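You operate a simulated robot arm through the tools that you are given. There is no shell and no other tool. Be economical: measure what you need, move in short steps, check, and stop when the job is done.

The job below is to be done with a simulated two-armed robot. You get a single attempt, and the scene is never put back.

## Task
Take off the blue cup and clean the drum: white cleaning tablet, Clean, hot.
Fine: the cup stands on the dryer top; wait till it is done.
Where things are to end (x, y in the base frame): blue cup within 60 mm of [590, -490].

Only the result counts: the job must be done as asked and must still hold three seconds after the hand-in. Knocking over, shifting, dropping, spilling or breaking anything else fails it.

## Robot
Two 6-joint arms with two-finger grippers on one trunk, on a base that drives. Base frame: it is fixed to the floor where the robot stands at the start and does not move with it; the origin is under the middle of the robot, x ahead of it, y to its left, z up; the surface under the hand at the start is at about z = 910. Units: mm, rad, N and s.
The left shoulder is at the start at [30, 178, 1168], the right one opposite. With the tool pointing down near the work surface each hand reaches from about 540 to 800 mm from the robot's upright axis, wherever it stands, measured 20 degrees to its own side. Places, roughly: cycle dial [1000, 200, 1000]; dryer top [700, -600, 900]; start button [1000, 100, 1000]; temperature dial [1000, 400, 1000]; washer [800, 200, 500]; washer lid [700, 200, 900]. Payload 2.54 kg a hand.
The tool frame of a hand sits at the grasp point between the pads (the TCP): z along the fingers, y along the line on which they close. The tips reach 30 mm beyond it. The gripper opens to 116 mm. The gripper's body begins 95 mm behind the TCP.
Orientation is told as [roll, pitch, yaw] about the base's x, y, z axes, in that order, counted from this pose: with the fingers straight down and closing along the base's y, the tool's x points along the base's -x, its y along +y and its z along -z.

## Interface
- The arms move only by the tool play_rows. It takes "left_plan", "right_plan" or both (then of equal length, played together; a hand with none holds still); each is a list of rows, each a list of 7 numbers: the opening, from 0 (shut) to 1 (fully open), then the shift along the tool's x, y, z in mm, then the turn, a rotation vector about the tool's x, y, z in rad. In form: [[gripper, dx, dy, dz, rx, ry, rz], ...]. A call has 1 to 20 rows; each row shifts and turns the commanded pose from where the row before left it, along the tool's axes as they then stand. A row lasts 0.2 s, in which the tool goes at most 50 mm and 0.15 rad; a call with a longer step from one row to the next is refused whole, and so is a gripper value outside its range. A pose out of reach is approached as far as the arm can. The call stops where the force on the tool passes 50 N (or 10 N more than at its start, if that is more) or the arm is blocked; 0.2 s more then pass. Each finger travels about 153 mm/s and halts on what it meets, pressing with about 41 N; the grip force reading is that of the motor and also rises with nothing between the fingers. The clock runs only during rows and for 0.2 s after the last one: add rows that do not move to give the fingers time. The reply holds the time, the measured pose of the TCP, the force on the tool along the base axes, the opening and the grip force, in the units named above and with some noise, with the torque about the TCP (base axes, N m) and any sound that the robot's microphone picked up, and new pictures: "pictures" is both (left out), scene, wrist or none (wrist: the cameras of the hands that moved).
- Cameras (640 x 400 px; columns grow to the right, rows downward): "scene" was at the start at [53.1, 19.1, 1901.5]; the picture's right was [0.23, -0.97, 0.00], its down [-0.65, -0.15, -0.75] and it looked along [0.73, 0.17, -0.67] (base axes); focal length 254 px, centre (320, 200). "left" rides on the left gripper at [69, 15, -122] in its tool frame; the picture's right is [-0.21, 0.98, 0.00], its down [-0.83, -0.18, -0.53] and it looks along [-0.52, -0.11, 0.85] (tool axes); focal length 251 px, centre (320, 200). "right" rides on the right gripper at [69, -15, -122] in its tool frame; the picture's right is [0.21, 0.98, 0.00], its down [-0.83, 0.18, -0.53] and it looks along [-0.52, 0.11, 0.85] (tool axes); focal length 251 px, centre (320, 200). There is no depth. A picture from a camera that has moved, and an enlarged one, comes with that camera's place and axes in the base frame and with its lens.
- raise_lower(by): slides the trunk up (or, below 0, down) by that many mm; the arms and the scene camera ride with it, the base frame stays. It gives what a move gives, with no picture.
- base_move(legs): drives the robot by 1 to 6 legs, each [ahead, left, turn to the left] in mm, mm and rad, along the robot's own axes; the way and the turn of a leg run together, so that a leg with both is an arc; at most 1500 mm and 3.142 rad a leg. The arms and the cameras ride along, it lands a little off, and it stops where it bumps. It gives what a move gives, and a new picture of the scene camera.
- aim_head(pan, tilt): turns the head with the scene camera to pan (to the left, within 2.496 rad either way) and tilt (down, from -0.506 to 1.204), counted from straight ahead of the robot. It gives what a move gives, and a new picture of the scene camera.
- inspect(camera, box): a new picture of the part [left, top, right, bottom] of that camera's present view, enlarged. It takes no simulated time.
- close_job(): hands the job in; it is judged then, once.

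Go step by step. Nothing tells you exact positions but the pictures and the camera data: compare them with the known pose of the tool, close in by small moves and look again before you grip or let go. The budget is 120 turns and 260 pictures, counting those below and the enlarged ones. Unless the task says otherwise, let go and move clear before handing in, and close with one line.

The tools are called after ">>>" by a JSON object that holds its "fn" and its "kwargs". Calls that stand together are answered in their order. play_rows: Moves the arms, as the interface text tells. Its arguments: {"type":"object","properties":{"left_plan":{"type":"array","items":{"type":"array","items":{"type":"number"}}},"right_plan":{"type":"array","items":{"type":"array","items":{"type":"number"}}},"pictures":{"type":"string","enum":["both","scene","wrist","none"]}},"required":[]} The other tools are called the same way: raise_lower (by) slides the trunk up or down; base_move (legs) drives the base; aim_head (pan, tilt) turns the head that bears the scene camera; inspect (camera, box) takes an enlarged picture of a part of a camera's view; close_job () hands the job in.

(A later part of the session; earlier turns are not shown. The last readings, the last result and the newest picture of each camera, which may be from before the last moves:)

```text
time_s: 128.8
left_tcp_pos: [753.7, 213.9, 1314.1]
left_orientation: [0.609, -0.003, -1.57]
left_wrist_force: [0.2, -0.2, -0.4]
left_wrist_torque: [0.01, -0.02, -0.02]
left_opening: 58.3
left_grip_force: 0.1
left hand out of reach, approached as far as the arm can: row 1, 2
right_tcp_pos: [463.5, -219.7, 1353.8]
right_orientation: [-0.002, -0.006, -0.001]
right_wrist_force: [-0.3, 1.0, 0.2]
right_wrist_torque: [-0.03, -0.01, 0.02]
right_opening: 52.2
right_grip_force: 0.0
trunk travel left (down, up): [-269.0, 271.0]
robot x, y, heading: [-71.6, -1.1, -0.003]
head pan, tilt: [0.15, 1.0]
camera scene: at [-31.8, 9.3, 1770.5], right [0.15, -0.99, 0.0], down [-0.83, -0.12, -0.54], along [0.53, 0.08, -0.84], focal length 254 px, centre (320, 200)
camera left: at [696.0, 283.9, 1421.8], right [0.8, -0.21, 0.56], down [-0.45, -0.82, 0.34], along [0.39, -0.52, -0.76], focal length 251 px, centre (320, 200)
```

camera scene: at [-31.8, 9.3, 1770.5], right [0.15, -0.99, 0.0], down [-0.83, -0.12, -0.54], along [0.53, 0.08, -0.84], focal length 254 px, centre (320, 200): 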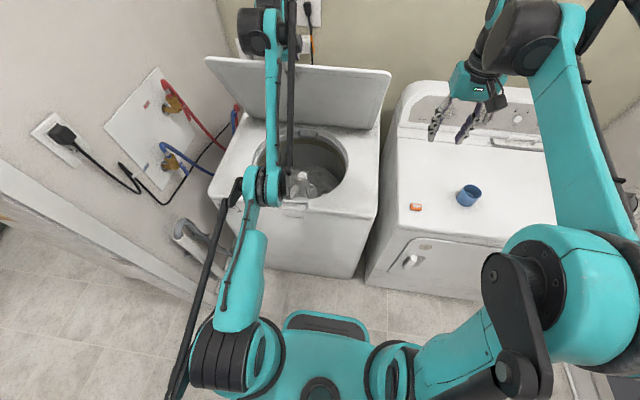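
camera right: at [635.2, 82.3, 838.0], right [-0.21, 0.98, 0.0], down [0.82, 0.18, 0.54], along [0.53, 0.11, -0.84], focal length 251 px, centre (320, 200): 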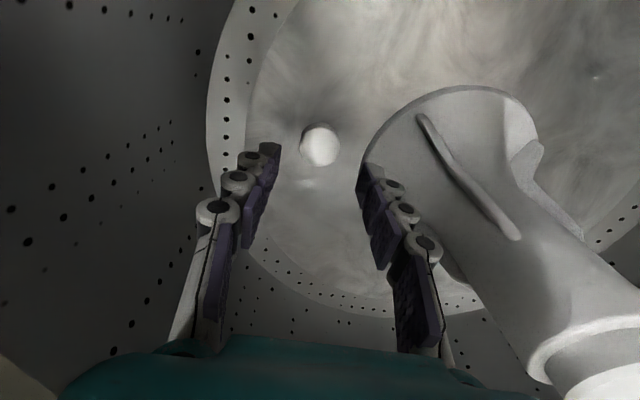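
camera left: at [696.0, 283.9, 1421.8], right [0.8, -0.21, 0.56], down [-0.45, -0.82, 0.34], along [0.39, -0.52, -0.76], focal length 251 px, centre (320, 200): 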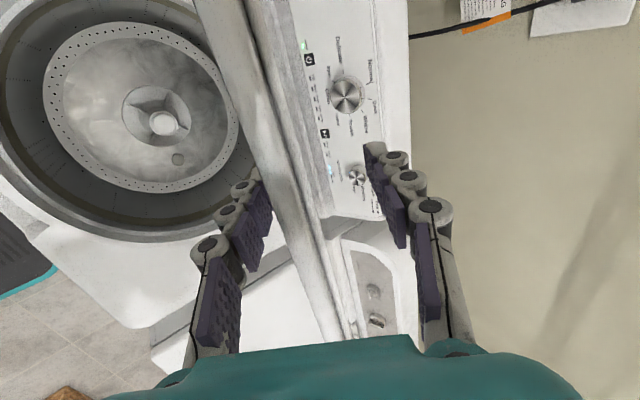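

>>> {"fn": "base_move", "kwargs": {"legs": [[-60, 0, 0]]}}

>>> {"fn": "raise_lower", "kwargs": {"by": -38}}

>>> {"fn": "base_move", "kwargs": {"legs": [[-45, 0, 0]]}}

>>> {"fn": "raise_lower", "kwargs": {"by": -48}}

>>> {"fn": "play_rows", "kwargs": {"left_plan": [[0.5, 0, 0, 0, 0, 0, 0]], "pictures": "both"}}

```text
time_s: 129.8
left_tcp_pos: [693.3, 214.7, 1314.3]
left_orientation: [0.607, -0.001, -1.572]
left_wrist_force: [-0.1, -1.0, 0.0]
left_wrist_torque: [-0.01, -0.02, 0.01]
left_opening: 58.5
left_grip_force: 0.0
right_tcp_pos: [404.3, -220.9, 1354.2]
right_orientation: [-0.002, -0.005, -0.001]
right_wrist_force: [-0.4, 0.8, -0.2]
right_wrist_torque: [0.0, -0.04, 0.01]
right_opening: 52.1
right_grip_force: 0.0
trunk travel left (down, up): [-269.0, 271.0]
robot x, y, heading: [-135.3, -4.8, 0.001]
head pan, tilt: [0.15, 1.0]
camera scene: at [-92.5, 9.5, 1770.5], right [0.15, -0.99, 0.0], down [-0.83, -0.13, -0.54], along [0.53, 0.08, -0.84], focal length 254 px, centre (320, 200)
```

scene: 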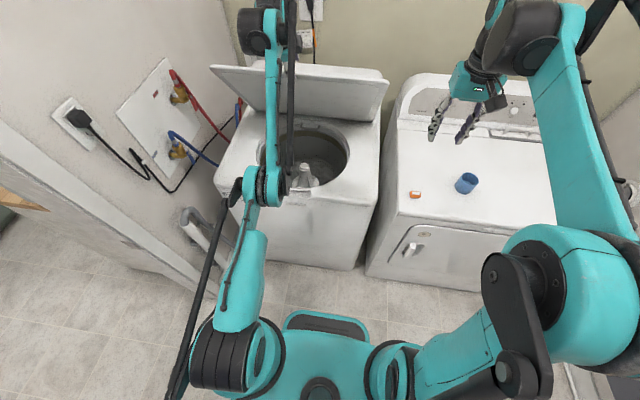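

```text
time_s: 130.6
left_tcp_pos: [694.6, 214.2, 1275.6]
left_orientation: [0.608, -0.002, -1.571]
left_wrist_force: [0.1, 0.7, -2.0]
left_wrist_torque: [-0.01, -0.12, 0.01]
left_opening: 59.3
left_grip_force: 1.1
right_tcp_pos: [404.4, -220.4, 1316.6]
right_orientation: [-0.003, -0.005, -0.002]
right_wrist_force: [0.5, 0.3, -0.7]
right_wrist_torque: [-0.03, 0.01, -0.02]
right_opening: 52.2
right_grip_force: 0.0
trunk travel left (down, up): [-231.0, 309.0]
robot x, y, heading: [-130.7, -3.6, -0.005]
head pan, tilt: [0.15, 1.0]
```

```text
time_s: 131.5
left_tcp_pos: [647.8, 214.8, 1275.7]
left_orientation: [0.608, -0.004, -1.572]
left_wrist_force: [-0.7, 0.5, -0.1]
left_wrist_torque: [-0.01, -0.08, -0.02]
left_opening: 58.7
left_grip_force: 0.4
right_tcp_pos: [358.2, -218.8, 1317.6]
right_orientation: [-0.002, -0.005, 0.0]
right_wrist_force: [-0.8, -0.2, -0.2]
right_wrist_torque: [0.02, -0.04, -0.03]
right_opening: 52.1
right_grip_force: 0.0
trunk travel left (down, up): [-231.0, 309.0]
robot x, y, heading: [-174.9, -3.8, -0.003]
head pan, tilt: [0.15, 1.0]
camera scene: at [-137.9, 9.7, 1732.5], right [0.15, -0.99, 0.0], down [-0.83, -0.13, -0.54], along [0.53, 0.08, -0.84], focal length 254 px, centre (320, 200)
```

scene: 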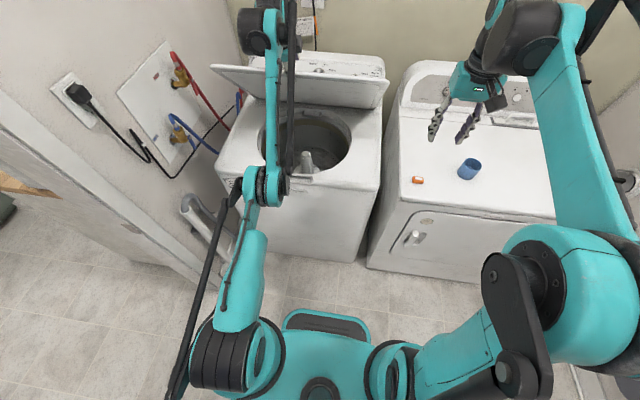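

```text
time_s: 132.4
left_tcp_pos: [649.7, 215.1, 1226.6]
left_orientation: [0.609, -0.005, -1.571]
left_wrist_force: [0.2, 0.6, -0.8]
left_wrist_torque: [0.0, -0.01, 0.0]
left_opening: 59.9
left_grip_force: 1.2
right_tcp_pos: [361.1, -219.4, 1269.0]
right_orientation: [-0.002, -0.004, 0.0]
right_wrist_force: [0.5, -0.6, 0.8]
right_wrist_torque: [-0.04, 0.02, 0.03]
right_opening: 52.0
right_grip_force: 0.1
trunk travel left (down, up): [-183.0, 357.0]
robot x, y, heading: [-173.6, -1.4, -0.002]
head pan, tilt: [0.15, 1.0]
```

```text
time_s: 132.8
left_tcp_pos: [648.2, 215.4, 1227.7]
left_orientation: [0.608, -0.004, -1.571]
left_wrist_force: [-1.9, -0.4, -0.9]
left_wrist_torque: [0.02, -0.09, 0.02]
left_opening: 60.0
left_grip_force: 1.6
right_tcp_pos: [360.0, -220.1, 1268.7]
right_orientation: [-0.002, -0.006, -0.001]
right_wrist_force: [-0.7, 0.2, 0.1]
right_wrist_torque: [0.03, 0.0, 0.02]
right_opening: 52.2
right_grip_force: 0.1
trunk travel left (down, up): [-183.0, 357.0]
robot x, y, heading: [-177.1, -1.3, 0.004]
head pan, tilt: [0.15, 1.0]
camera scene: at [-136.8, 9.4, 1684.6], right [0.15, -0.99, 0.0], down [-0.83, -0.13, -0.54], along [0.53, 0.08, -0.84], focal length 254 px, centre (320, 200)
camera left: at [591.1, 284.5, 1335.5], right [0.8, -0.21, 0.56], down [-0.45, -0.82, 0.34], along [0.39, -0.52, -0.76], focal length 251 px, centre (320, 200)
```

scene: 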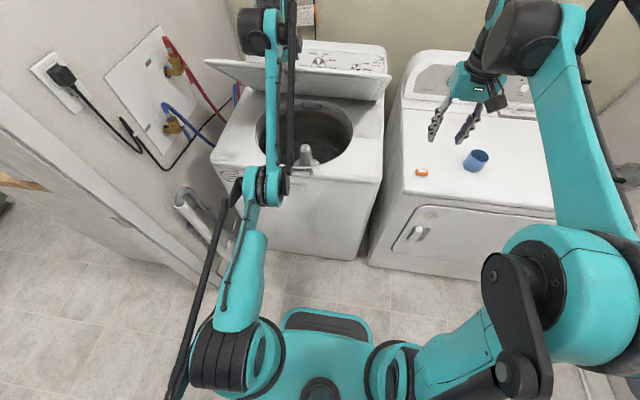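
left: 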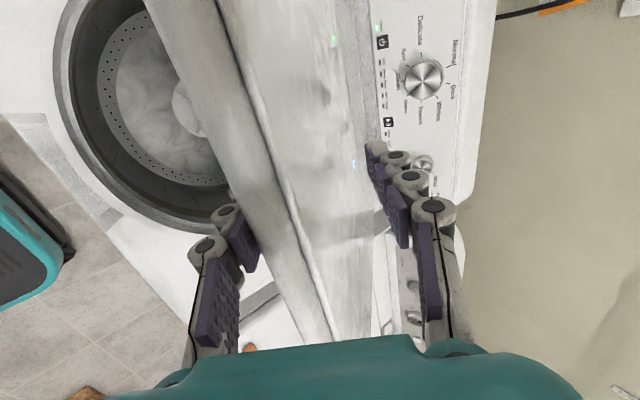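

>>> {"fn": "play_rows", "kwargs": {"left_plan": [[0.5, 0, -10, 0, -0.1, 0, 0], [0.5, 0, -34, 0, -0.1, 0, 0], [0.5, 0, -34, 0, -0.08, 0, 0], [0.5, 0, -34, 0, -0.08, 0, 0], [0.5, 0, 0, 0, 0, 0, 0]], "pictures": "wrist"}}

```text
time_s: 134.0
left_tcp_pos: [657.7, 219.3, 1323.4]
left_orientation: [0.967, -0.005, -1.57]
left_wrist_force: [0.3, 0.4, -2.0]
left_wrist_torque: [-0.01, 0.06, -0.01]
left_opening: 59.1
left_grip_force: 1.1
left hand out of reach, approached as far as the arm can: row 1, 2, 3, 4
right_tcp_pos: [358.9, -221.3, 1268.4]
right_orientation: [-0.001, -0.004, 0.0]
right_wrist_force: [0.0, 0.6, 0.4]
right_wrist_torque: [0.0, -0.04, 0.0]
right_opening: 52.3
right_grip_force: 0.0
trunk travel left (down, up): [-183.0, 357.0]
robot x, y, heading: [-176.4, -2.2, 0.002]
head pan, tilt: [0.15, 1.0]
camera left: at [566.5, 290.5, 1404.3], right [0.55, -0.21, 0.8], down [-0.54, -0.83, 0.16], along [0.63, -0.52, -0.57], focal length 251 px, centre (320, 200)
```

left: 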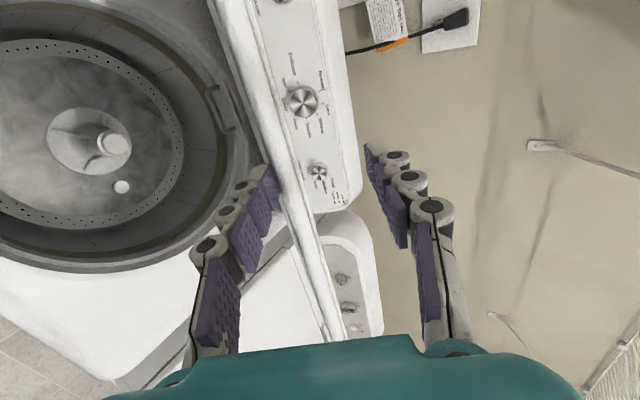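

Reach got awkward; the lid is still carried. I lower the trunk and back off in small steps to bring it down.

>>> {"fn": "raise_lower", "kwargs": {"by": -85}}

>>> {"fn": "base_move", "kwargs": {"legs": [[-40, 0, 0]]}}

>>> {"fn": "raise_lower", "kwargs": {"by": -60}}

>>> {"fn": "play_rows", "kwargs": {"left_plan": [[0.5, 0, 0, 0, 0, 0, 0]], "pictures": "both"}}

```text
time_s: 135.2
left_tcp_pos: [658.9, 222.2, 1236.8]
left_orientation: [0.965, -0.003, -1.57]
left_wrist_force: [0.8, -0.3, -5.2]
left_wrist_torque: [0.06, 0.0, -0.01]
left_opening: 59.8
left_grip_force: 1.9
right_tcp_pos: [359.7, -220.3, 1182.7]
right_orientation: [-0.002, -0.007, 0.001]
right_wrist_force: [0.4, 0.9, 0.3]
right_wrist_torque: [0.02, -0.04, 0.0]
right_opening: 52.4
right_grip_force: 0.0
trunk travel left (down, up): [-98.0, 442.0]
robot x, y, heading: [-176.2, -1.8, 0.003]
head pan, tilt: [0.15, 1.0]
```

```text
time_s: 136.1
left_tcp_pos: [617.6, 220.3, 1238.9]
left_orientation: [0.966, -0.002, -1.571]
left_wrist_force: [2.0, 0.6, -5.7]
left_wrist_torque: [0.1, 0.1, 0.01]
left_opening: 60.1
left_grip_force: 1.5
right_tcp_pos: [320.2, -220.8, 1184.0]
right_orientation: [-0.001, -0.005, -0.003]
right_wrist_force: [-1.2, -0.1, -0.5]
right_wrist_torque: [0.0, -0.09, -0.01]
right_opening: 52.1
right_grip_force: 0.0
trunk travel left (down, up): [-98.0, 442.0]
robot x, y, heading: [-217.1, 0.9, -0.001]
head pan, tilt: [0.15, 1.0]
camera scene: at [-177.0, 9.7, 1599.5], right [0.15, -0.99, 0.0], down [-0.83, -0.13, -0.54], along [0.53, 0.08, -0.84], focal length 254 px, centre (320, 200)
```

scene: 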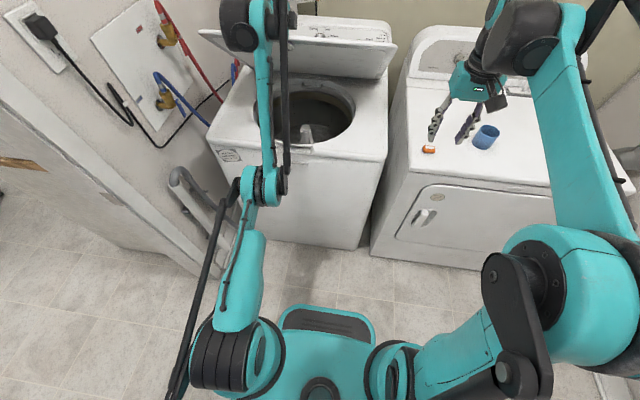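

```text
time_s: 137.1
left_tcp_pos: [619.6, 219.9, 1177.3]
left_orientation: [0.965, -0.005, -1.571]
left_wrist_force: [-1.9, -0.8, -4.1]
left_wrist_torque: [0.05, 0.08, -0.01]
left_opening: 60.7
left_grip_force: 1.9
right_tcp_pos: [319.5, -221.1, 1123.1]
right_orientation: [-0.002, -0.004, -0.001]
right_wrist_force: [-0.1, 0.2, 0.3]
right_wrist_torque: [0.02, 0.0, -0.01]
right_opening: 52.2
right_grip_force: 0.0
trunk travel left (down, up): [-38.0, 502.0]
robot x, y, heading: [-213.8, -0.5, -0.003]
head pan, tilt: [0.15, 1.0]
```

```text
time_s: 137.5
left_tcp_pos: [621.3, 221.5, 1177.4]
left_orientation: [0.964, -0.003, -1.571]
left_wrist_force: [-0.8, -0.1, -4.7]
left_wrist_torque: [0.06, 0.08, 0.02]
left_opening: 60.8
left_grip_force: 1.8
right_tcp_pos: [320.4, -219.5, 1123.6]
right_orientation: [-0.002, -0.007, -0.003]
right_wrist_force: [0.5, -0.6, -0.3]
right_wrist_torque: [-0.01, -0.02, 0.03]
right_opening: 52.3
right_grip_force: 0.0
trunk travel left (down, up): [-38.0, 502.0]
robot x, y, heading: [-215.5, 0.5, 0.002]
head pan, tilt: [0.15, 1.0]
camera scene: at [-175.3, 9.6, 1539.5], right [0.15, -0.99, 0.0], down [-0.83, -0.13, -0.54], along [0.53, 0.08, -0.84], focal length 254 px, centre (320, 200)
camera left: at [528.3, 290.1, 1258.6], right [0.56, -0.21, 0.8], down [-0.54, -0.83, 0.16], along [0.63, -0.52, -0.57], focal length 251 px, centre (320, 200)
```

scene: 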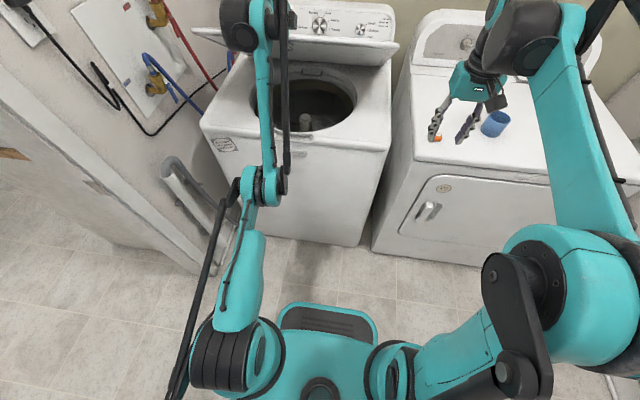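
left: 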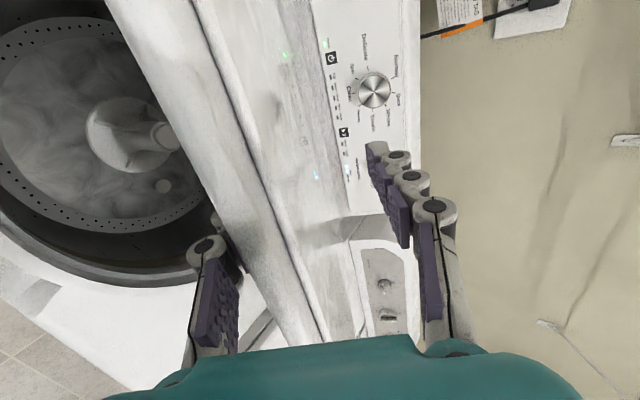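

>>> {"fn": "base_move", "kwargs": {"legs": [[-40, 0, 0]]}}

>>> {"fn": "play_rows", "kwargs": {"left_plan": [[0.5, 0, -30, 5, -0.03, 0, 0], [0.5, 0, -30, 0, -0.05, 0, 0], [0.5, 0, 0, 0, 0, 0, 0]], "pictures": "wrist"}}

```text
time_s: 138.4
left_tcp_pos: [578.8, 220.4, 1178.6]
left_orientation: [0.968, -0.004, -1.572]
left_wrist_force: [-0.5, -0.3, -4.0]
left_wrist_torque: [0.01, -0.14, 0.0]
left_opening: 59.8
left_grip_force: 1.2
right_tcp_pos: [279.0, -220.8, 1122.6]
right_orientation: [0.0, -0.006, -0.002]
right_wrist_force: [-0.8, 0.4, 0.2]
right_wrist_torque: [-0.01, -0.02, -0.02]
right_opening: 52.2
right_grip_force: 0.1
trunk travel left (down, up): [-38.0, 502.0]
robot x, y, heading: [-258.8, -0.6, -0.006]
head pan, tilt: [0.15, 1.0]
camera scene: at [-215.7, 9.7, 1539.5], right [0.15, -0.99, 0.0], down [-0.83, -0.12, -0.54], along [0.53, 0.08, -0.84], focal length 254 px, centre (320, 200)
```

scene: 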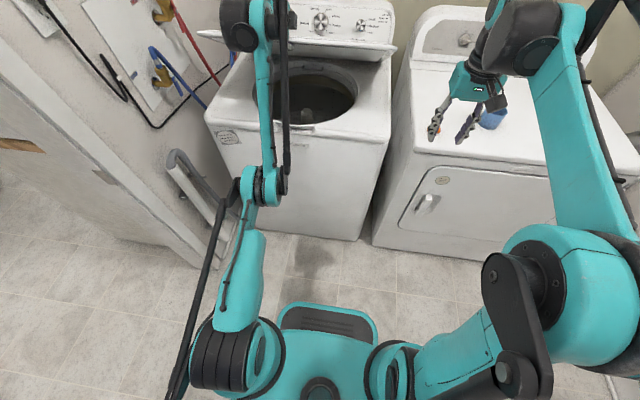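

```text
time_s: 139.2
left_tcp_pos: [590.4, 223.3, 1194.2]
left_orientation: [1.046, -0.002, -1.571]
left_wrist_force: [-2.4, -1.7, -2.4]
left_wrist_torque: [-0.03, 0.16, -0.06]
left_opening: 61.3
left_grip_force: 2.2
left hand out of reach, approached as far as the arm can: row 1, 2
right_tcp_pos: [280.5, -219.9, 1123.2]
right_orientation: [-0.002, -0.005, -0.002]
right_wrist_force: [0.3, 0.2, 0.1]
right_wrist_torque: [-0.01, 0.0, -0.02]
right_opening: 52.1
right_grip_force: 0.0
trunk travel left (down, up): [-38.0, 502.0]
robot x, y, heading: [-260.6, -1.5, 0.003]
head pan, tilt: [0.15, 1.0]
camera left: at [492.4, 293.1, 1267.9], right [0.49, -0.21, 0.85], down [-0.55, -0.82, 0.11], along [0.67, -0.52, -0.52], focal length 251 px, centre (320, 200)
```

left: 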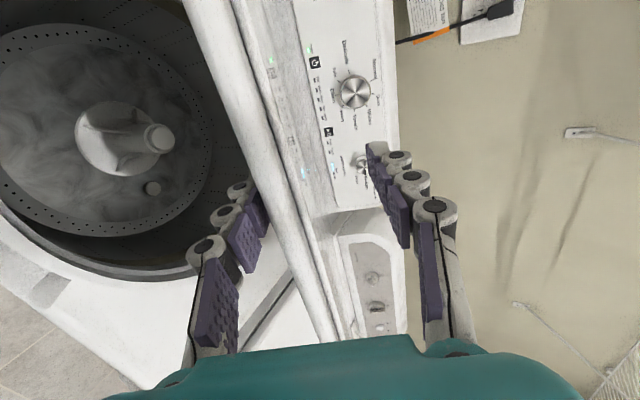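

>>> {"fn": "raise_lower", "kwargs": {"by": -37}}

>>> {"fn": "play_rows", "kwargs": {"left_plan": [[0.5, 0, 18, 32, 0, 0, 0], [0.5, 0, 0, 0, 0, 0, 0]], "pictures": "none"}}

>>> {"fn": "base_move", "kwargs": {"legs": [[-60, 0, 0]]}}

>>> {"fn": "play_rows", "kwargs": {"left_plan": [[0.5, 0, -20, 10, 0, 0, 0], [0.5, 0, -20, 10, -0.05, 0, 0], [0.5, 0, 0, 0, 0, 0, 0]], "pictures": "wrist"}}

```text
time_s: 140.0
left_tcp_pos: [591.0, 223.9, 1155.8]
left_orientation: [1.043, -0.003, -1.573]
left_wrist_force: [-0.5, 0.2, -5.1]
left_wrist_torque: [0.09, 0.07, 0.04]
left_opening: 60.8
left_grip_force: 1.7
right_tcp_pos: [281.6, -220.0, 1086.1]
right_orientation: [-0.002, -0.006, -0.002]
right_wrist_force: [-0.1, 1.0, 0.0]
right_wrist_torque: [0.01, -0.01, -0.03]
right_opening: 52.2
right_grip_force: 0.1
trunk travel left (down, up): [-1.0, 539.0]
robot x, y, heading: [-255.8, -4.4, 0.0]
head pan, tilt: [0.15, 1.0]
```

```text
time_s: 140.6
left_tcp_pos: [626.8, 222.4, 1154.6]
left_orientation: [1.044, -0.004, -1.572]
left_wrist_force: [-1.5, 0.2, -4.7]
left_wrist_torque: [0.02, 0.06, -0.05]
left_opening: 61.1
left_grip_force: 1.5
right_tcp_pos: [281.6, -220.1, 1086.8]
right_orientation: [-0.002, -0.006, -0.002]
right_wrist_force: [0.1, -0.6, 0.3]
right_wrist_torque: [0.01, -0.02, -0.02]
right_opening: 52.0
right_grip_force: 0.0
trunk travel left (down, up): [-1.0, 539.0]
robot x, y, heading: [-259.5, -0.7, 0.002]
head pan, tilt: [0.15, 1.0]
```

```text
time_s: 141.6
left_tcp_pos: [563.9, 222.5, 1156.4]
left_orientation: [1.043, -0.004, -1.572]
left_wrist_force: [-2.1, 0.2, -3.6]
left_wrist_torque: [0.06, 0.11, -0.06]
left_opening: 60.4
left_grip_force: 1.6
right_tcp_pos: [218.9, -220.2, 1086.7]
right_orientation: [-0.002, -0.006, 0.0]
right_wrist_force: [-0.9, 0.4, 0.3]
right_wrist_torque: [0.02, 0.01, 0.01]
right_opening: 52.3
right_grip_force: 0.1
trunk travel left (down, up): [-1.0, 539.0]
robot x, y, heading: [-316.9, -2.9, 0.006]
head pan, tilt: [0.15, 1.0]
camera scene: at [-276.6, 9.7, 1502.5], right [0.15, -0.99, 0.0], down [-0.83, -0.12, -0.54], along [0.53, 0.08, -0.84], focal length 254 px, centre (320, 200)
```

scene: 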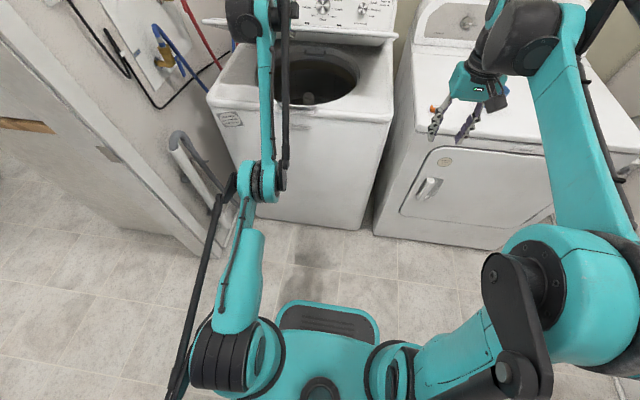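

```text
time_s: 142.4
left_tcp_pos: [580.9, 224.7, 1136.0]
left_orientation: [1.092, -0.003, -1.572]
left_wrist_force: [-4.2, -0.3, -3.0]
left_wrist_torque: [0.02, 0.2, -0.04]
left_opening: 62.0
left_grip_force: 2.3
left hand out of reach, approached as far as the arm can: row 2
right_tcp_pos: [217.9, -220.4, 1086.1]
right_orientation: [-0.002, -0.004, -0.001]
right_wrist_force: [0.2, 0.5, -0.1]
right_wrist_torque: [0.04, 0.03, -0.02]
right_opening: 52.4
right_grip_force: 0.1
trunk travel left (down, up): [-1.0, 539.0]
robot x, y, heading: [-319.1, -1.4, -0.003]
head pan, tilt: [0.15, 1.0]
camera left: at [479.6, 294.0, 1206.0], right [0.45, -0.21, 0.87], down [-0.56, -0.82, 0.09], along [0.7, -0.52, -0.49], focal length 251 px, centre (320, 200)
```

left: 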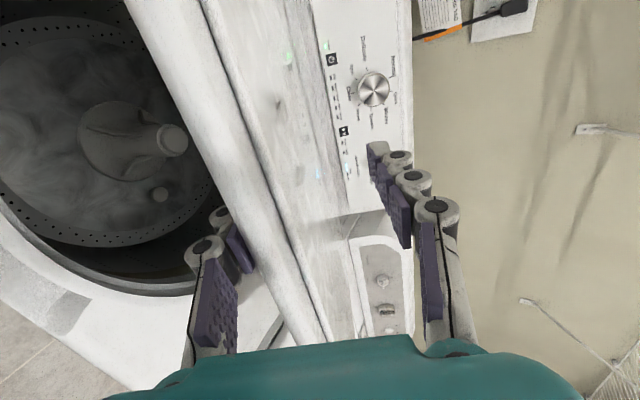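

>>> {"fn": "base_move", "kwargs": {"legs": [[-40, 0, 0]]}}

>>> {"fn": "play_rows", "kwargs": {"left_plan": [[0.5, 0, -25, 12, 0, 0, 0], [0.5, 0, -25, 10, -0.05, 0, 0], [0.5, 0, 0, 0, 0, 0, 0]], "pictures": "none"}}

>>> {"fn": "base_move", "kwargs": {"legs": [[-40, 0, 0]]}}

>>> {"fn": "play_rows", "kwargs": {"left_plan": [[0.5, 0, -30, 8, -0.05, 0, 0], [0.5, 0, -30, 6, -0.05, 0, 0], [0.5, 0, 0, 0, 0, 0, 0]], "pictures": "wrist"}}

```text
time_s: 143.3
left_tcp_pos: [539.3, 224.6, 1137.4]
left_orientation: [1.091, -0.004, -1.573]
left_wrist_force: [-0.1, 1.1, -4.0]
left_wrist_torque: [0.07, -0.11, -0.07]
left_opening: 60.3
left_grip_force: 2.1
right_tcp_pos: [178.6, -220.2, 1087.0]
right_orientation: [-0.002, -0.004, -0.002]
right_wrist_force: [-0.7, -0.7, 0.2]
right_wrist_torque: [0.01, -0.02, 0.02]
right_opening: 51.9
right_grip_force: 0.1
trunk travel left (down, up): [-1.0, 539.0]
robot x, y, heading: [-359.3, -0.6, -0.003]
head pan, tilt: [0.15, 1.0]
camera scene: at [-317.9, 9.8, 1502.5], right [0.15, -0.99, 0.0], down [-0.83, -0.12, -0.54], along [0.53, 0.08, -0.84], focal length 254 px, centre (320, 200)
```

scene: 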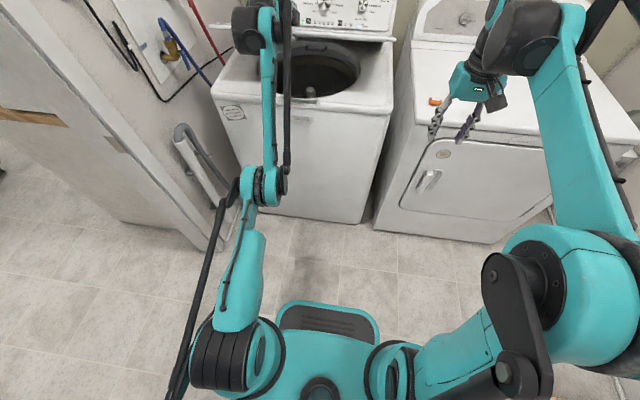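

```text
time_s: 144.1
left_tcp_pos: [572.9, 226.9, 1122.3]
left_orientation: [1.139, -0.003, -1.573]
left_wrist_force: [-4.2, -0.2, -3.9]
left_wrist_torque: [0.05, 0.21, -0.01]
left_opening: 62.0
left_grip_force: 3.2
left hand out of reach, approached as far as the arm can: row 1, 2
right_tcp_pos: [177.6, -221.0, 1086.8]
right_orientation: [-0.002, -0.005, -0.002]
right_wrist_force: [-0.2, -0.1, -0.8]
right_wrist_torque: [-0.02, -0.03, -0.01]
right_opening: 52.4
right_grip_force: 0.0
trunk travel left (down, up): [-1.0, 539.0]
robot x, y, heading: [-359.6, 1.7, -0.002]
head pan, tilt: [0.15, 1.0]
```

```text
time_s: 144.9
left_tcp_pos: [533.3, 228.7, 1123.1]
left_orientation: [1.136, -0.003, -1.573]
left_wrist_force: [-0.4, 0.5, -4.0]
left_wrist_torque: [0.09, -0.08, -0.01]
left_opening: 60.4
left_grip_force: 1.3
right_tcp_pos: [136.7, -221.0, 1086.3]
right_orientation: [-0.002, -0.006, -0.002]
right_wrist_force: [0.1, -0.5, -0.6]
right_wrist_torque: [0.04, -0.03, 0.0]
right_opening: 52.1
right_grip_force: 0.0
trunk travel left (down, up): [-1.0, 539.0]
robot x, y, heading: [-396.3, -2.2, -0.003]
head pan, tilt: [0.15, 1.0]
camera scene: at [-358.3, 9.9, 1502.5], right [0.15, -0.99, 0.0], down [-0.83, -0.12, -0.54], along [0.53, 0.08, -0.84], focal length 254 px, centre (320, 200)
```

scene: 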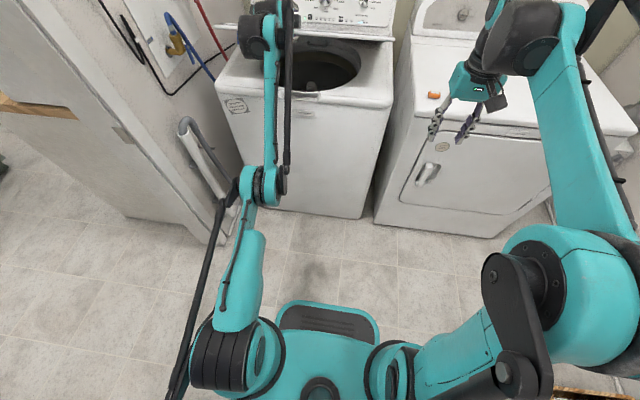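

```text
time_s: 145.8
left_tcp_pos: [576.2, 231.4, 1105.8]
left_orientation: [1.238, -0.003, -1.572]
left_wrist_force: [-5.1, 0.3, -4.2]
left_wrist_torque: [0.07, 0.18, 0.02]
left_opening: 62.0
left_grip_force: 3.0
left hand out of reach, approached as far as the arm can: row 1, 2
right_tcp_pos: [137.2, -220.4, 1086.5]
right_orientation: [-0.001, -0.005, 0.0]
right_wrist_force: [-0.1, -0.4, 1.0]
right_wrist_torque: [0.02, 0.01, -0.03]
right_opening: 52.3
right_grip_force: 0.0
trunk travel left (down, up): [-1.0, 539.0]
robot x, y, heading: [-401.4, -0.6, 0.003]
head pan, tilt: [0.15, 1.0]
camera left: at [465.8, 300.8, 1158.9], right [0.32, -0.21, 0.92], down [-0.57, -0.82, 0.01], along [0.76, -0.52, -0.38], focal length 251 px, centre (320, 200)
```

left: 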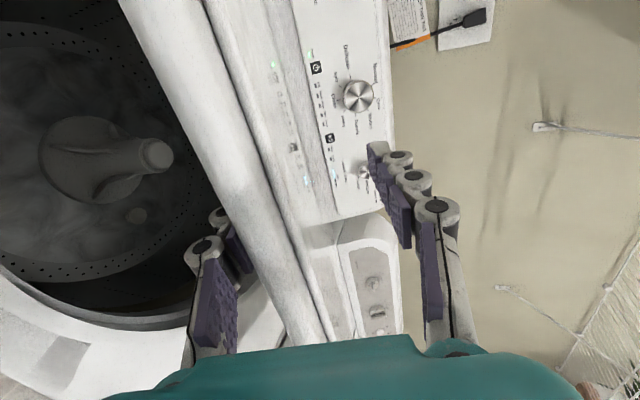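

The lid is now only about 25° open. I back straight off so it slides off the fingertip and drops the short remaining way shut.

>>> {"fn": "base_move", "kwargs": {"legs": [[-60, 0, 0]]}}

>>> {"fn": "play_rows", "kwargs": {"left_plan": [[0.5, 0, -40, 0, 0, 0, 0], [0.5, 0, -20, 0, 0, 0, 0], [0.5, 0, 0, 0, 0, 0, 0]], "pictures": "wrist"}}

```text
time_s: 146.7
left_tcp_pos: [542.0, 237.7, 1105.0]
left_orientation: [1.236, -0.003, -1.567]
left_wrist_force: [-3.9, -0.1, -4.3]
left_wrist_torque: [0.06, 0.2, -0.06]
left_opening: 62.2
left_grip_force: 3.0
right_tcp_pos: [104.8, -214.6, 1085.6]
right_orientation: [-0.002, -0.003, 0.005]
right_wrist_force: [0.1, 0.4, 0.3]
right_wrist_torque: [0.02, 0.0, -0.03]
right_opening: 52.0
right_grip_force: 0.1
trunk travel left (down, up): [-1.0, 539.0]
robot x, y, heading: [-429.7, 1.2, 0.009]
head pan, tilt: [0.15, 1.0]
stopped in leg 1: the robot was blocked; the commanded pose is now the measured one
camera scene: at [-390.4, 12.5, 1502.5], right [0.15, -0.99, 0.0], down [-0.83, -0.13, -0.54], along [0.53, 0.08, -0.84], focal length 254 px, centre (320, 200)
```

scene: 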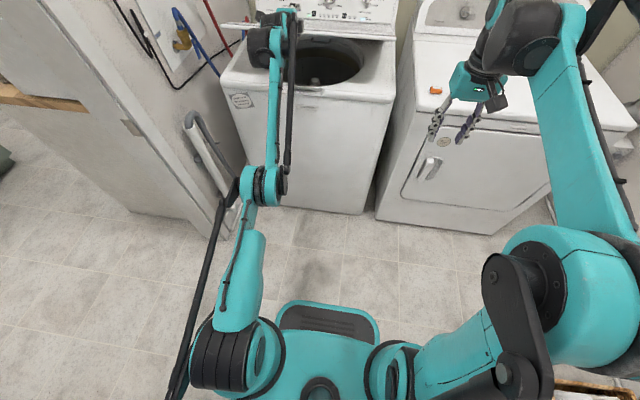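

```text
time_s: 147.5
left_tcp_pos: [561.3, 238.4, 1073.7]
left_orientation: [1.235, -0.003, -1.567]
left_wrist_force: [-3.4, 1.1, -4.5]
left_wrist_torque: [0.04, 0.23, -0.11]
left_opening: 62.0
left_grip_force: 3.6
left hand out of reach, approached as far as the arm can: row 1, 2
right_tcp_pos: [105.4, -214.8, 1086.8]
right_orientation: [-0.005, -0.003, 0.002]
right_wrist_force: [-0.3, -0.8, -0.3]
right_wrist_torque: [0.0, 0.0, -0.03]
right_opening: 52.2
right_grip_force: 0.0
trunk travel left (down, up): [-1.0, 539.0]
robot x, y, heading: [-433.8, -1.0, 0.003]
head pan, tilt: [0.15, 1.0]
camera left: at [451.4, 309.2, 1127.7], right [0.32, -0.21, 0.92], down [-0.56, -0.83, 0.01], along [0.76, -0.52, -0.38], focal length 251 px, centre (320, 200)
```

left: 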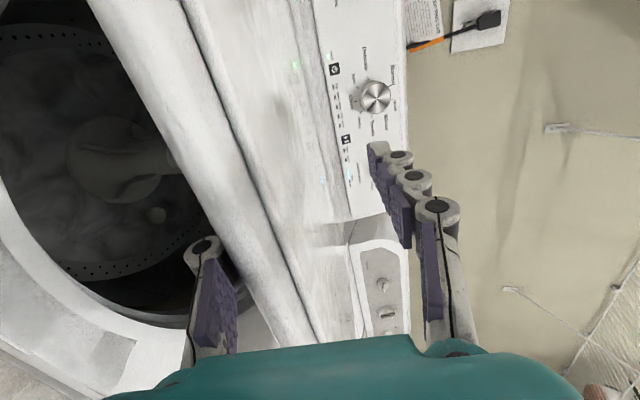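

The base touched something behind, so I stop backing. I continue lowering the lid with the arm alone.

>>> {"fn": "base_move", "kwargs": {"legs": [[15, 0, 0]]}}

>>> {"fn": "play_rows", "kwargs": {"left_plan": [[0.5, 0, -35, -5, -0.05, 0, 0], [0.5, 0, -35, -5, -0.05, 0, 0], [0.5, 0, -30, -5, -0.05, 0, 0], [0.5, 0, 0, 0, 0, 0, 0]], "pictures": "wrist"}}

>>> {"fn": "aim_head", "kwargs": {"pan": -2.4, "tilt": 0.7}}

```text
time_s: 148.3
left_tcp_pos: [574.8, 240.9, 1074.2]
left_orientation: [1.232, -0.002, -1.566]
left_wrist_force: [-1.7, 0.3, -5.1]
left_wrist_torque: [0.07, 0.14, 0.05]
left_opening: 61.8
left_grip_force: 3.6
right_tcp_pos: [120.9, -214.4, 1087.6]
right_orientation: [-0.004, -0.003, 0.003]
right_wrist_force: [-0.1, -0.7, 0.1]
right_wrist_torque: [0.0, 0.01, 0.04]
right_opening: 52.2
right_grip_force: 0.1
trunk travel left (down, up): [-1.0, 539.0]
robot x, y, heading: [-417.1, -0.2, 0.006]
head pan, tilt: [0.15, 1.0]
camera scene: at [-375.7, 12.5, 1502.5], right [0.15, -0.99, 0.0], down [-0.83, -0.13, -0.54], along [0.53, 0.08, -0.84], focal length 254 px, centre (320, 200)
```

scene: 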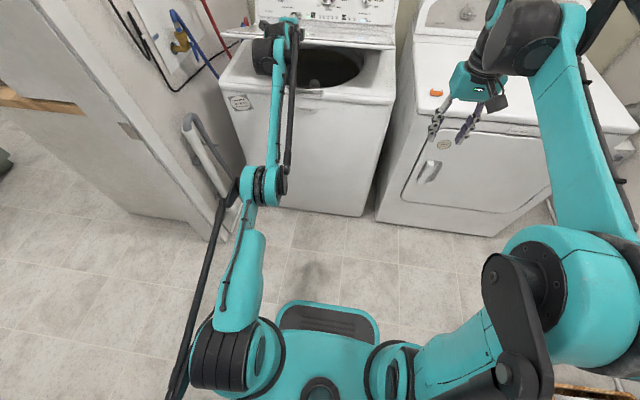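

```text
time_s: 148.8
left_tcp_pos: [592.3, 241.8, 1056.7]
left_orientation: [1.314, -0.006, -1.571]
left_wrist_force: [-56.9, -6.0, 11.8]
left_wrist_torque: [-0.05, 1.93, -0.34]
left_opening: 63.7
left_grip_force: 4.4
left hand out of reach, approached as far as the arm can: row 1, 2
right_tcp_pos: [111.3, -215.1, 1089.6]
right_orientation: [-0.002, -0.013, 0.008]
right_wrist_force: [-0.4, -0.5, 0.3]
right_wrist_torque: [0.05, -0.05, -0.01]
right_opening: 52.2
right_grip_force: 0.1
trunk travel left (down, up): [-1.0, 539.0]
robot x, y, heading: [-419.4, -0.3, 0.004]
head pan, tilt: [0.15, 1.0]
stopped in row 2 (left hand): the force on the tool passed its limit at 62 N (the readings are from after the stop); the commanded pose is now the measured one
camera left: at [478.0, 311.3, 1102.2], right [0.25, -0.21, 0.95], down [-0.56, -0.83, -0.04], along [0.79, -0.52, -0.32], focal length 251 px, centre (320, 200)
```

left: 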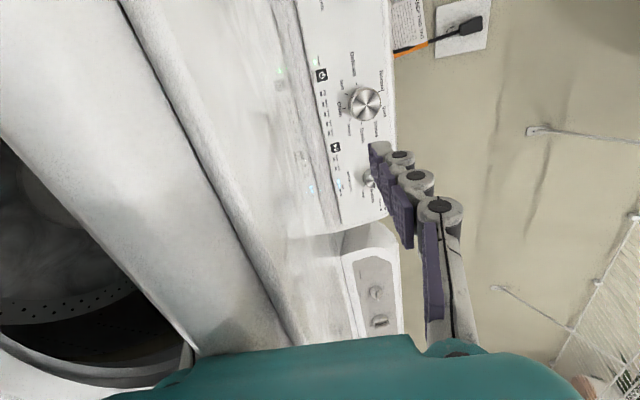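

```text
time_s: 151.1
left_tcp_pos: [592.7, 241.8, 1058.0]
left_orientation: [1.318, -0.003, -1.568]
left_wrist_force: [-71.9, -6.1, 16.3]
left_wrist_torque: [-0.18, 2.61, -0.57]
left_opening: 64.6
left_grip_force: 5.3
right_tcp_pos: [108.9, -215.3, 1091.8]
right_orientation: [-0.003, -0.014, 0.005]
right_wrist_force: [0.0, -0.5, -0.1]
right_wrist_torque: [-0.01, -0.02, 0.03]
right_opening: 52.3
right_grip_force: 0.0
trunk travel left (down, up): [-1.0, 539.0]
robot x, y, heading: [-415.6, 2.3, 0.007]
head pan, tilt: [-2.4, 0.7]
camera scene: at [-521.4, -57.9, 1525.0], right [-0.68, 0.73, -0.01], down [0.48, 0.44, -0.76], along [-0.55, -0.52, -0.65], focal length 254 px, centre (320, 200)
```

scene: 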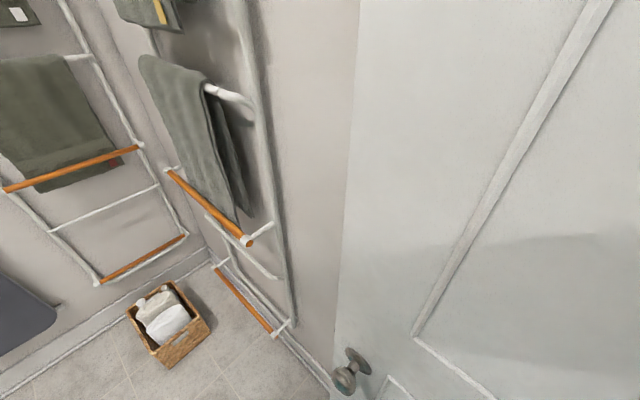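

Only a door stands behind. The lid lip is jammed against the palm now, so I relieve that: a little back, then try withdrawing along the fingers.

>>> {"fn": "aim_head", "kwargs": {"pan": 0.3, "tilt": 0.9}}

>>> {"fn": "play_rows", "kwargs": {"left_plan": [[0.5, 0, 0, -10, 0.03, 0, 0], [0.5, 0, 0, -15, 0.03, 0, 0], [0.5, 0, 0, -20, 0.03, 0, 0], [0.5, 0, 0, 0, 0, 0, 0]], "pictures": "both"}}

```text
time_s: 153.5
left_tcp_pos: [592.7, 242.4, 1058.5]
left_orientation: [1.316, -0.005, -1.566]
left_wrist_force: [-72.7, -4.8, 15.8]
left_wrist_torque: [-0.2, 2.54, -0.58]
left_opening: 64.8
left_grip_force: 4.5
right_tcp_pos: [109.3, -215.0, 1092.6]
right_orientation: [-0.003, -0.015, 0.005]
right_wrist_force: [0.1, 0.5, 0.6]
right_wrist_torque: [0.0, -0.01, 0.01]
right_opening: 52.0
right_grip_force: 0.1
trunk travel left (down, up): [-1.0, 539.0]
robot x, y, heading: [-414.8, -1.8, 0.003]
head pan, tilt: [0.3, 0.901]
camera scene: at [-387.1, 22.9, 1510.2], right [0.3, -0.95, 0.0], down [-0.74, -0.24, -0.63], along [0.6, 0.19, -0.78], focal length 254 px, centre (320, 200)
```

scene: 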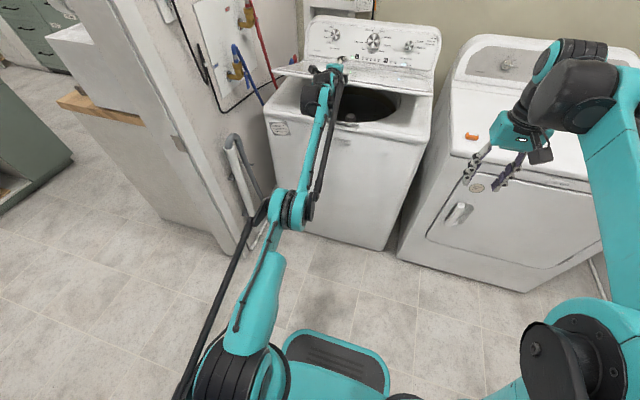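

```text
time_s: 154.5
left_tcp_pos: [574.2, 244.4, 1070.4]
left_orientation: [1.216, -0.005, -1.567]
left_wrist_force: [-1.6, 0.0, -4.9]
left_wrist_torque: [0.03, -0.35, 0.0]
left_opening: 59.8
left_grip_force: 1.1
left hand out of reach, approached as far as the arm can: row 2, 3
right_tcp_pos: [119.6, -213.6, 1086.9]
right_orientation: [-0.002, -0.005, 0.005]
right_wrist_force: [-0.2, 0.0, 1.3]
right_wrist_torque: [0.01, 0.01, 0.02]
right_opening: 52.3
right_grip_force: 0.0
trunk travel left (down, up): [-1.0, 539.0]
robot x, y, heading: [-422.2, 1.4, 0.001]
head pan, tilt: [0.3, 0.901]
camera scene: at [-373.1, 24.5, 1509.7], right [0.3, -0.95, 0.0], down [-0.75, -0.24, -0.62], along [0.59, 0.19, -0.78], focal length 254 px, centre (320, 200)
camera left: at [464.8, 314.3, 1125.0], right [0.34, -0.21, 0.92], down [-0.56, -0.83, 0.02], along [0.75, -0.52, -0.4], focal length 251 px, centre (320, 200)
```

scene: 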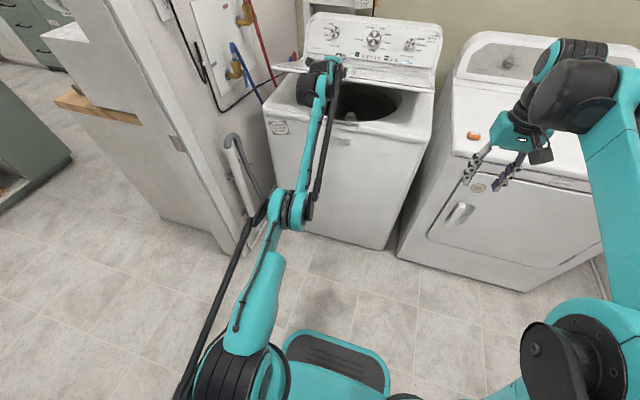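
left: 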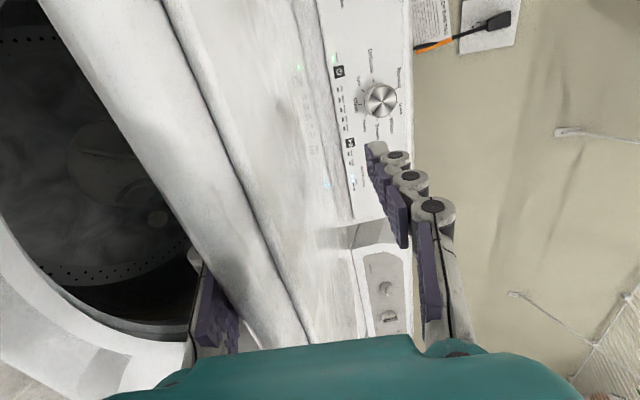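

>>> {"fn": "play_rows", "kwargs": {"left_plan": [[0.6, 0, -8, -20, 0.05, 0, 0], [0.6, 0, -8, -20, 0.05, 0, 0], [0.6, 0, -8, -20, 0.05, 0, 0], [0.6, 0, -8, -20, 0.05, 0, 0], [0.6, 0, 0, 0, 0, 0, 0]], "pictures": "both"}}

```text
time_s: 155.7
left_tcp_pos: [506.6, 243.1, 1087.4]
left_orientation: [1.016, -0.005, -1.567]
left_wrist_force: [-1.1, 0.0, -4.3]
left_wrist_torque: [0.06, -0.07, 0.0]
left_opening: 72.1
left_grip_force: 2.3
left hand out of reach, approached as far as the arm can: row 1, 2, 3
right_tcp_pos: [119.8, -213.7, 1085.8]
right_orientation: [-0.004, -0.002, 0.004]
right_wrist_force: [0.0, -0.4, 0.9]
right_wrist_torque: [0.01, 0.02, 0.01]
right_opening: 52.1
right_grip_force: 0.1
trunk travel left (down, up): [-1.0, 539.0]
robot x, y, heading: [-413.8, 2.8, 0.005]
head pan, tilt: [0.3, 0.901]
camera scene: at [-373.3, 24.4, 1509.7], right [0.3, -0.95, 0.0], down [-0.75, -0.24, -0.62], along [0.59, 0.19, -0.78], focal length 254 px, centre (320, 200)
camera left: at [411.0, 313.5, 1162.8], right [0.52, -0.21, 0.83], down [-0.55, -0.83, 0.13], along [0.66, -0.52, -0.54], focal length 251 px, centre (320, 200)
```

scene: 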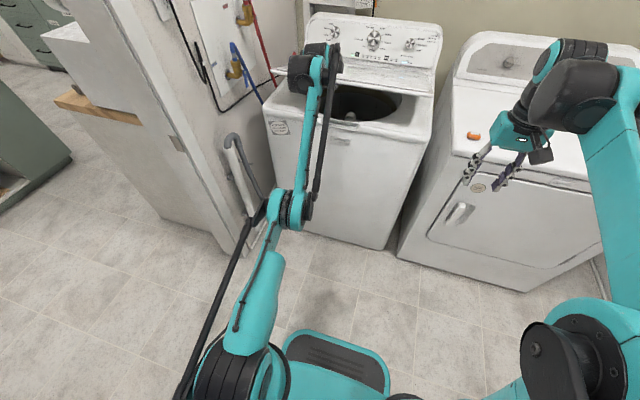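
left: 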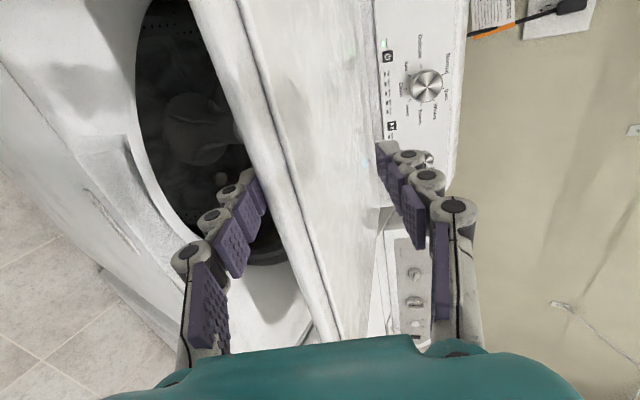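

>>> {"fn": "play_rows", "kwargs": {"left_plan": [[0.6, 0, -26, 10, 0, 0, 0], [0.6, 0, -26, 8, 0, 0, 0], [0.6, 0, -26, 0, 0, 0, 0], [0.6, 0, 0, 0, 0, 0, 0]], "pictures": "wrist"}}

```text
time_s: 156.7
left_tcp_pos: [534.6, 250.2, 1052.5]
left_orientation: [1.018, -0.004, -1.569]
left_wrist_force: [-11.7, -4.1, -2.2]
left_wrist_torque: [-0.02, 0.17, 0.08]
left_opening: 80.2
left_grip_force: 6.6
left hand out of reach, approached as far as the arm can: row 1, 2, 3
right_tcp_pos: [118.1, -215.8, 1087.5]
right_orientation: [-0.002, -0.007, 0.005]
right_wrist_force: [0.0, 0.1, -0.6]
right_wrist_torque: [0.02, 0.01, -0.05]
right_opening: 52.0
right_grip_force: 0.1
trunk travel left (down, up): [-1.0, 539.0]
robot x, y, heading: [-414.7, 2.3, 0.005]
head pan, tilt: [0.3, 0.901]
camera left: at [438.8, 320.3, 1127.8], right [0.51, -0.21, 0.83], down [-0.55, -0.83, 0.13], along [0.66, -0.52, -0.54], focal length 251 px, centre (320, 200)
```

left: 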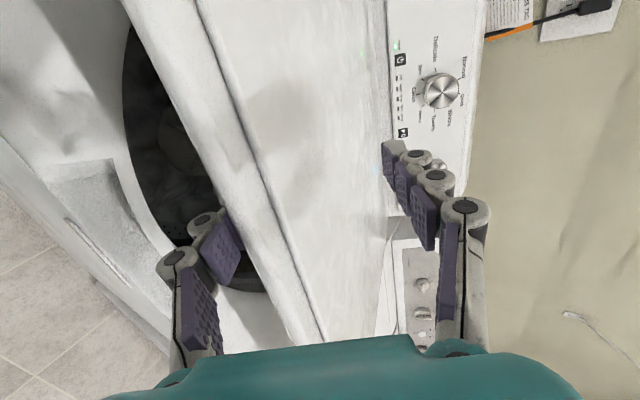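

Lid is low now. I withdraw the hand backward.

>>> {"fn": "play_rows", "kwargs": {"left_plan": [[0.6, 0, 0, -25, 0.03, 0, 0], [0.6, 0, 0, -30, 0.04, 0, 0], [0.6, 0, -8, -30, 0.05, 0, 0], [0.6, 0, -8, -30, 0.05, 0, 0], [0.6, 0, -8, -30, 0.05, 0, 0], [0.6, 0, -8, -30, 0.05, 0, 0], [0.6, 0, 0, 0, 0, 0, 0]], "pictures": "both"}}

```text
time_s: 158.3
left_tcp_pos: [374.7, 249.2, 1133.7]
left_orientation: [0.749, -0.006, -1.568]
left_wrist_force: [0.3, -0.7, -0.8]
left_wrist_torque: [-0.02, 0.0, 0.02]
left_opening: 69.5
left_grip_force: 0.1
right_tcp_pos: [120.4, -214.7, 1086.4]
right_orientation: [-0.003, -0.003, 0.005]
right_wrist_force: [0.3, -0.2, 0.2]
right_wrist_torque: [-0.02, 0.03, -0.02]
right_opening: 52.5
right_grip_force: 0.0
trunk travel left (down, up): [-1.0, 539.0]
robot x, y, heading: [-417.0, 1.8, 0.005]
head pan, tilt: [0.3, 0.901]
camera scene: at [-373.5, 24.3, 1509.7], right [0.3, -0.95, 0.0], down [-0.75, -0.24, -0.62], along [0.59, 0.19, -0.78], focal length 254 px, centre (320, 200)
camera left: at [302.6, 319.2, 1232.2], right [0.72, -0.21, 0.67], down [-0.49, -0.83, 0.27], along [0.49, -0.52, -0.69], focal length 251 px, centre (320, 200)
```

scene: 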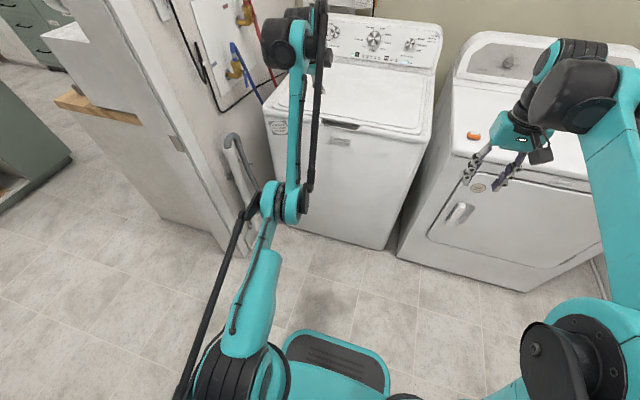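
left: 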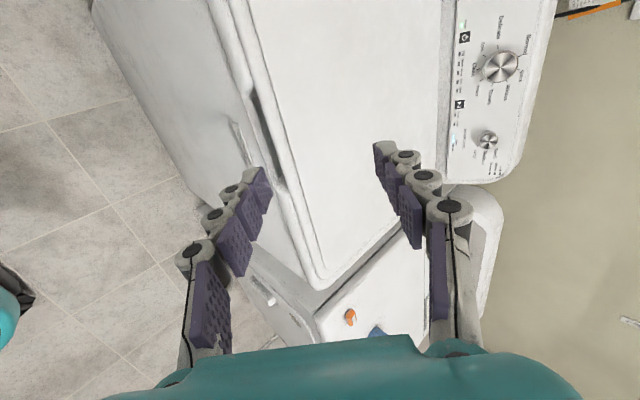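

The lid is shut and the cup still stands on the dryer. Now the dials: I raise the trunk and drive up to the panel.

>>> {"fn": "raise_lower", "kwargs": {"by": 330}}

>>> {"fn": "base_move", "kwargs": {"legs": [[560, 0, 0]]}}

>>> {"fn": "inspect", "kwargs": {"camera": "left", "box": [160, 40, 480, 240]}}

```text
time_s: 161.6
left_tcp_pos: [375.2, 249.1, 1462.7]
left_orientation: [0.748, -0.006, -1.569]
left_wrist_force: [0.8, 0.5, 0.4]
left_wrist_torque: [-0.01, 0.0, -0.01]
left_opening: 69.6
left_grip_force: 0.1
right_tcp_pos: [120.5, -214.3, 1417.5]
right_orientation: [-0.006, -0.002, 0.004]
right_wrist_force: [-0.2, -0.1, -0.3]
right_wrist_torque: [-0.02, -0.01, -0.03]
right_opening: 52.2
right_grip_force: 0.1
trunk travel left (down, up): [-331.0, 209.0]
robot x, y, heading: [-415.2, 3.3, 0.009]
head pan, tilt: [0.3, 0.901]
```

```text
time_s: 164.8
left_tcp_pos: [935.0, 240.9, 1462.3]
left_orientation: [0.747, -0.006, -1.579]
left_wrist_force: [0.4, -0.4, 0.0]
left_wrist_torque: [-0.01, 0.0, 0.02]
left_opening: 69.6
left_grip_force: 0.0
right_tcp_pos: [674.5, -219.6, 1416.0]
right_orientation: [-0.005, -0.002, -0.005]
right_wrist_force: [0.5, 0.0, 0.0]
right_wrist_torque: [-0.02, 0.03, -0.01]
right_opening: 52.5
right_grip_force: 0.2
trunk travel left (down, up): [-331.0, 209.0]
robot x, y, heading: [141.6, 7.3, -0.003]
head pan, tilt: [0.3, 0.901]
camera scene: at [184.4, 24.0, 1839.8], right [0.29, -0.96, 0.0], down [-0.75, -0.23, -0.62], along [0.59, 0.18, -0.78], focal length 254 px, centre (320, 200)
```

scene: 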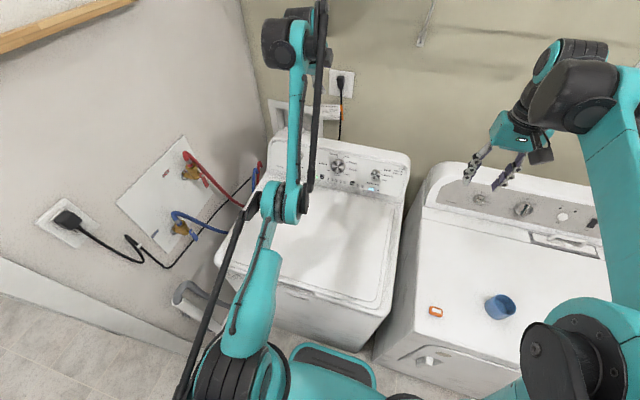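

```text
2.00 times, centred on (320, 140) of left
camera zoom: at [864.1, 311.3, 1562.2], right [0.71, -0.22, 0.67], down [-0.5, -0.82, 0.27], along [0.49, -0.53, -0.69], focal length 503 px, centre (320, 320)
```

zoom: 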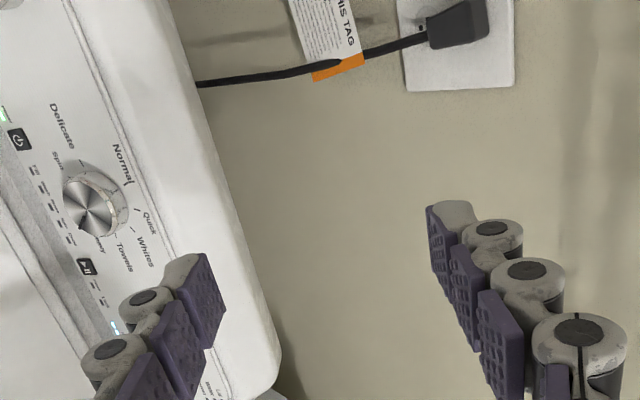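

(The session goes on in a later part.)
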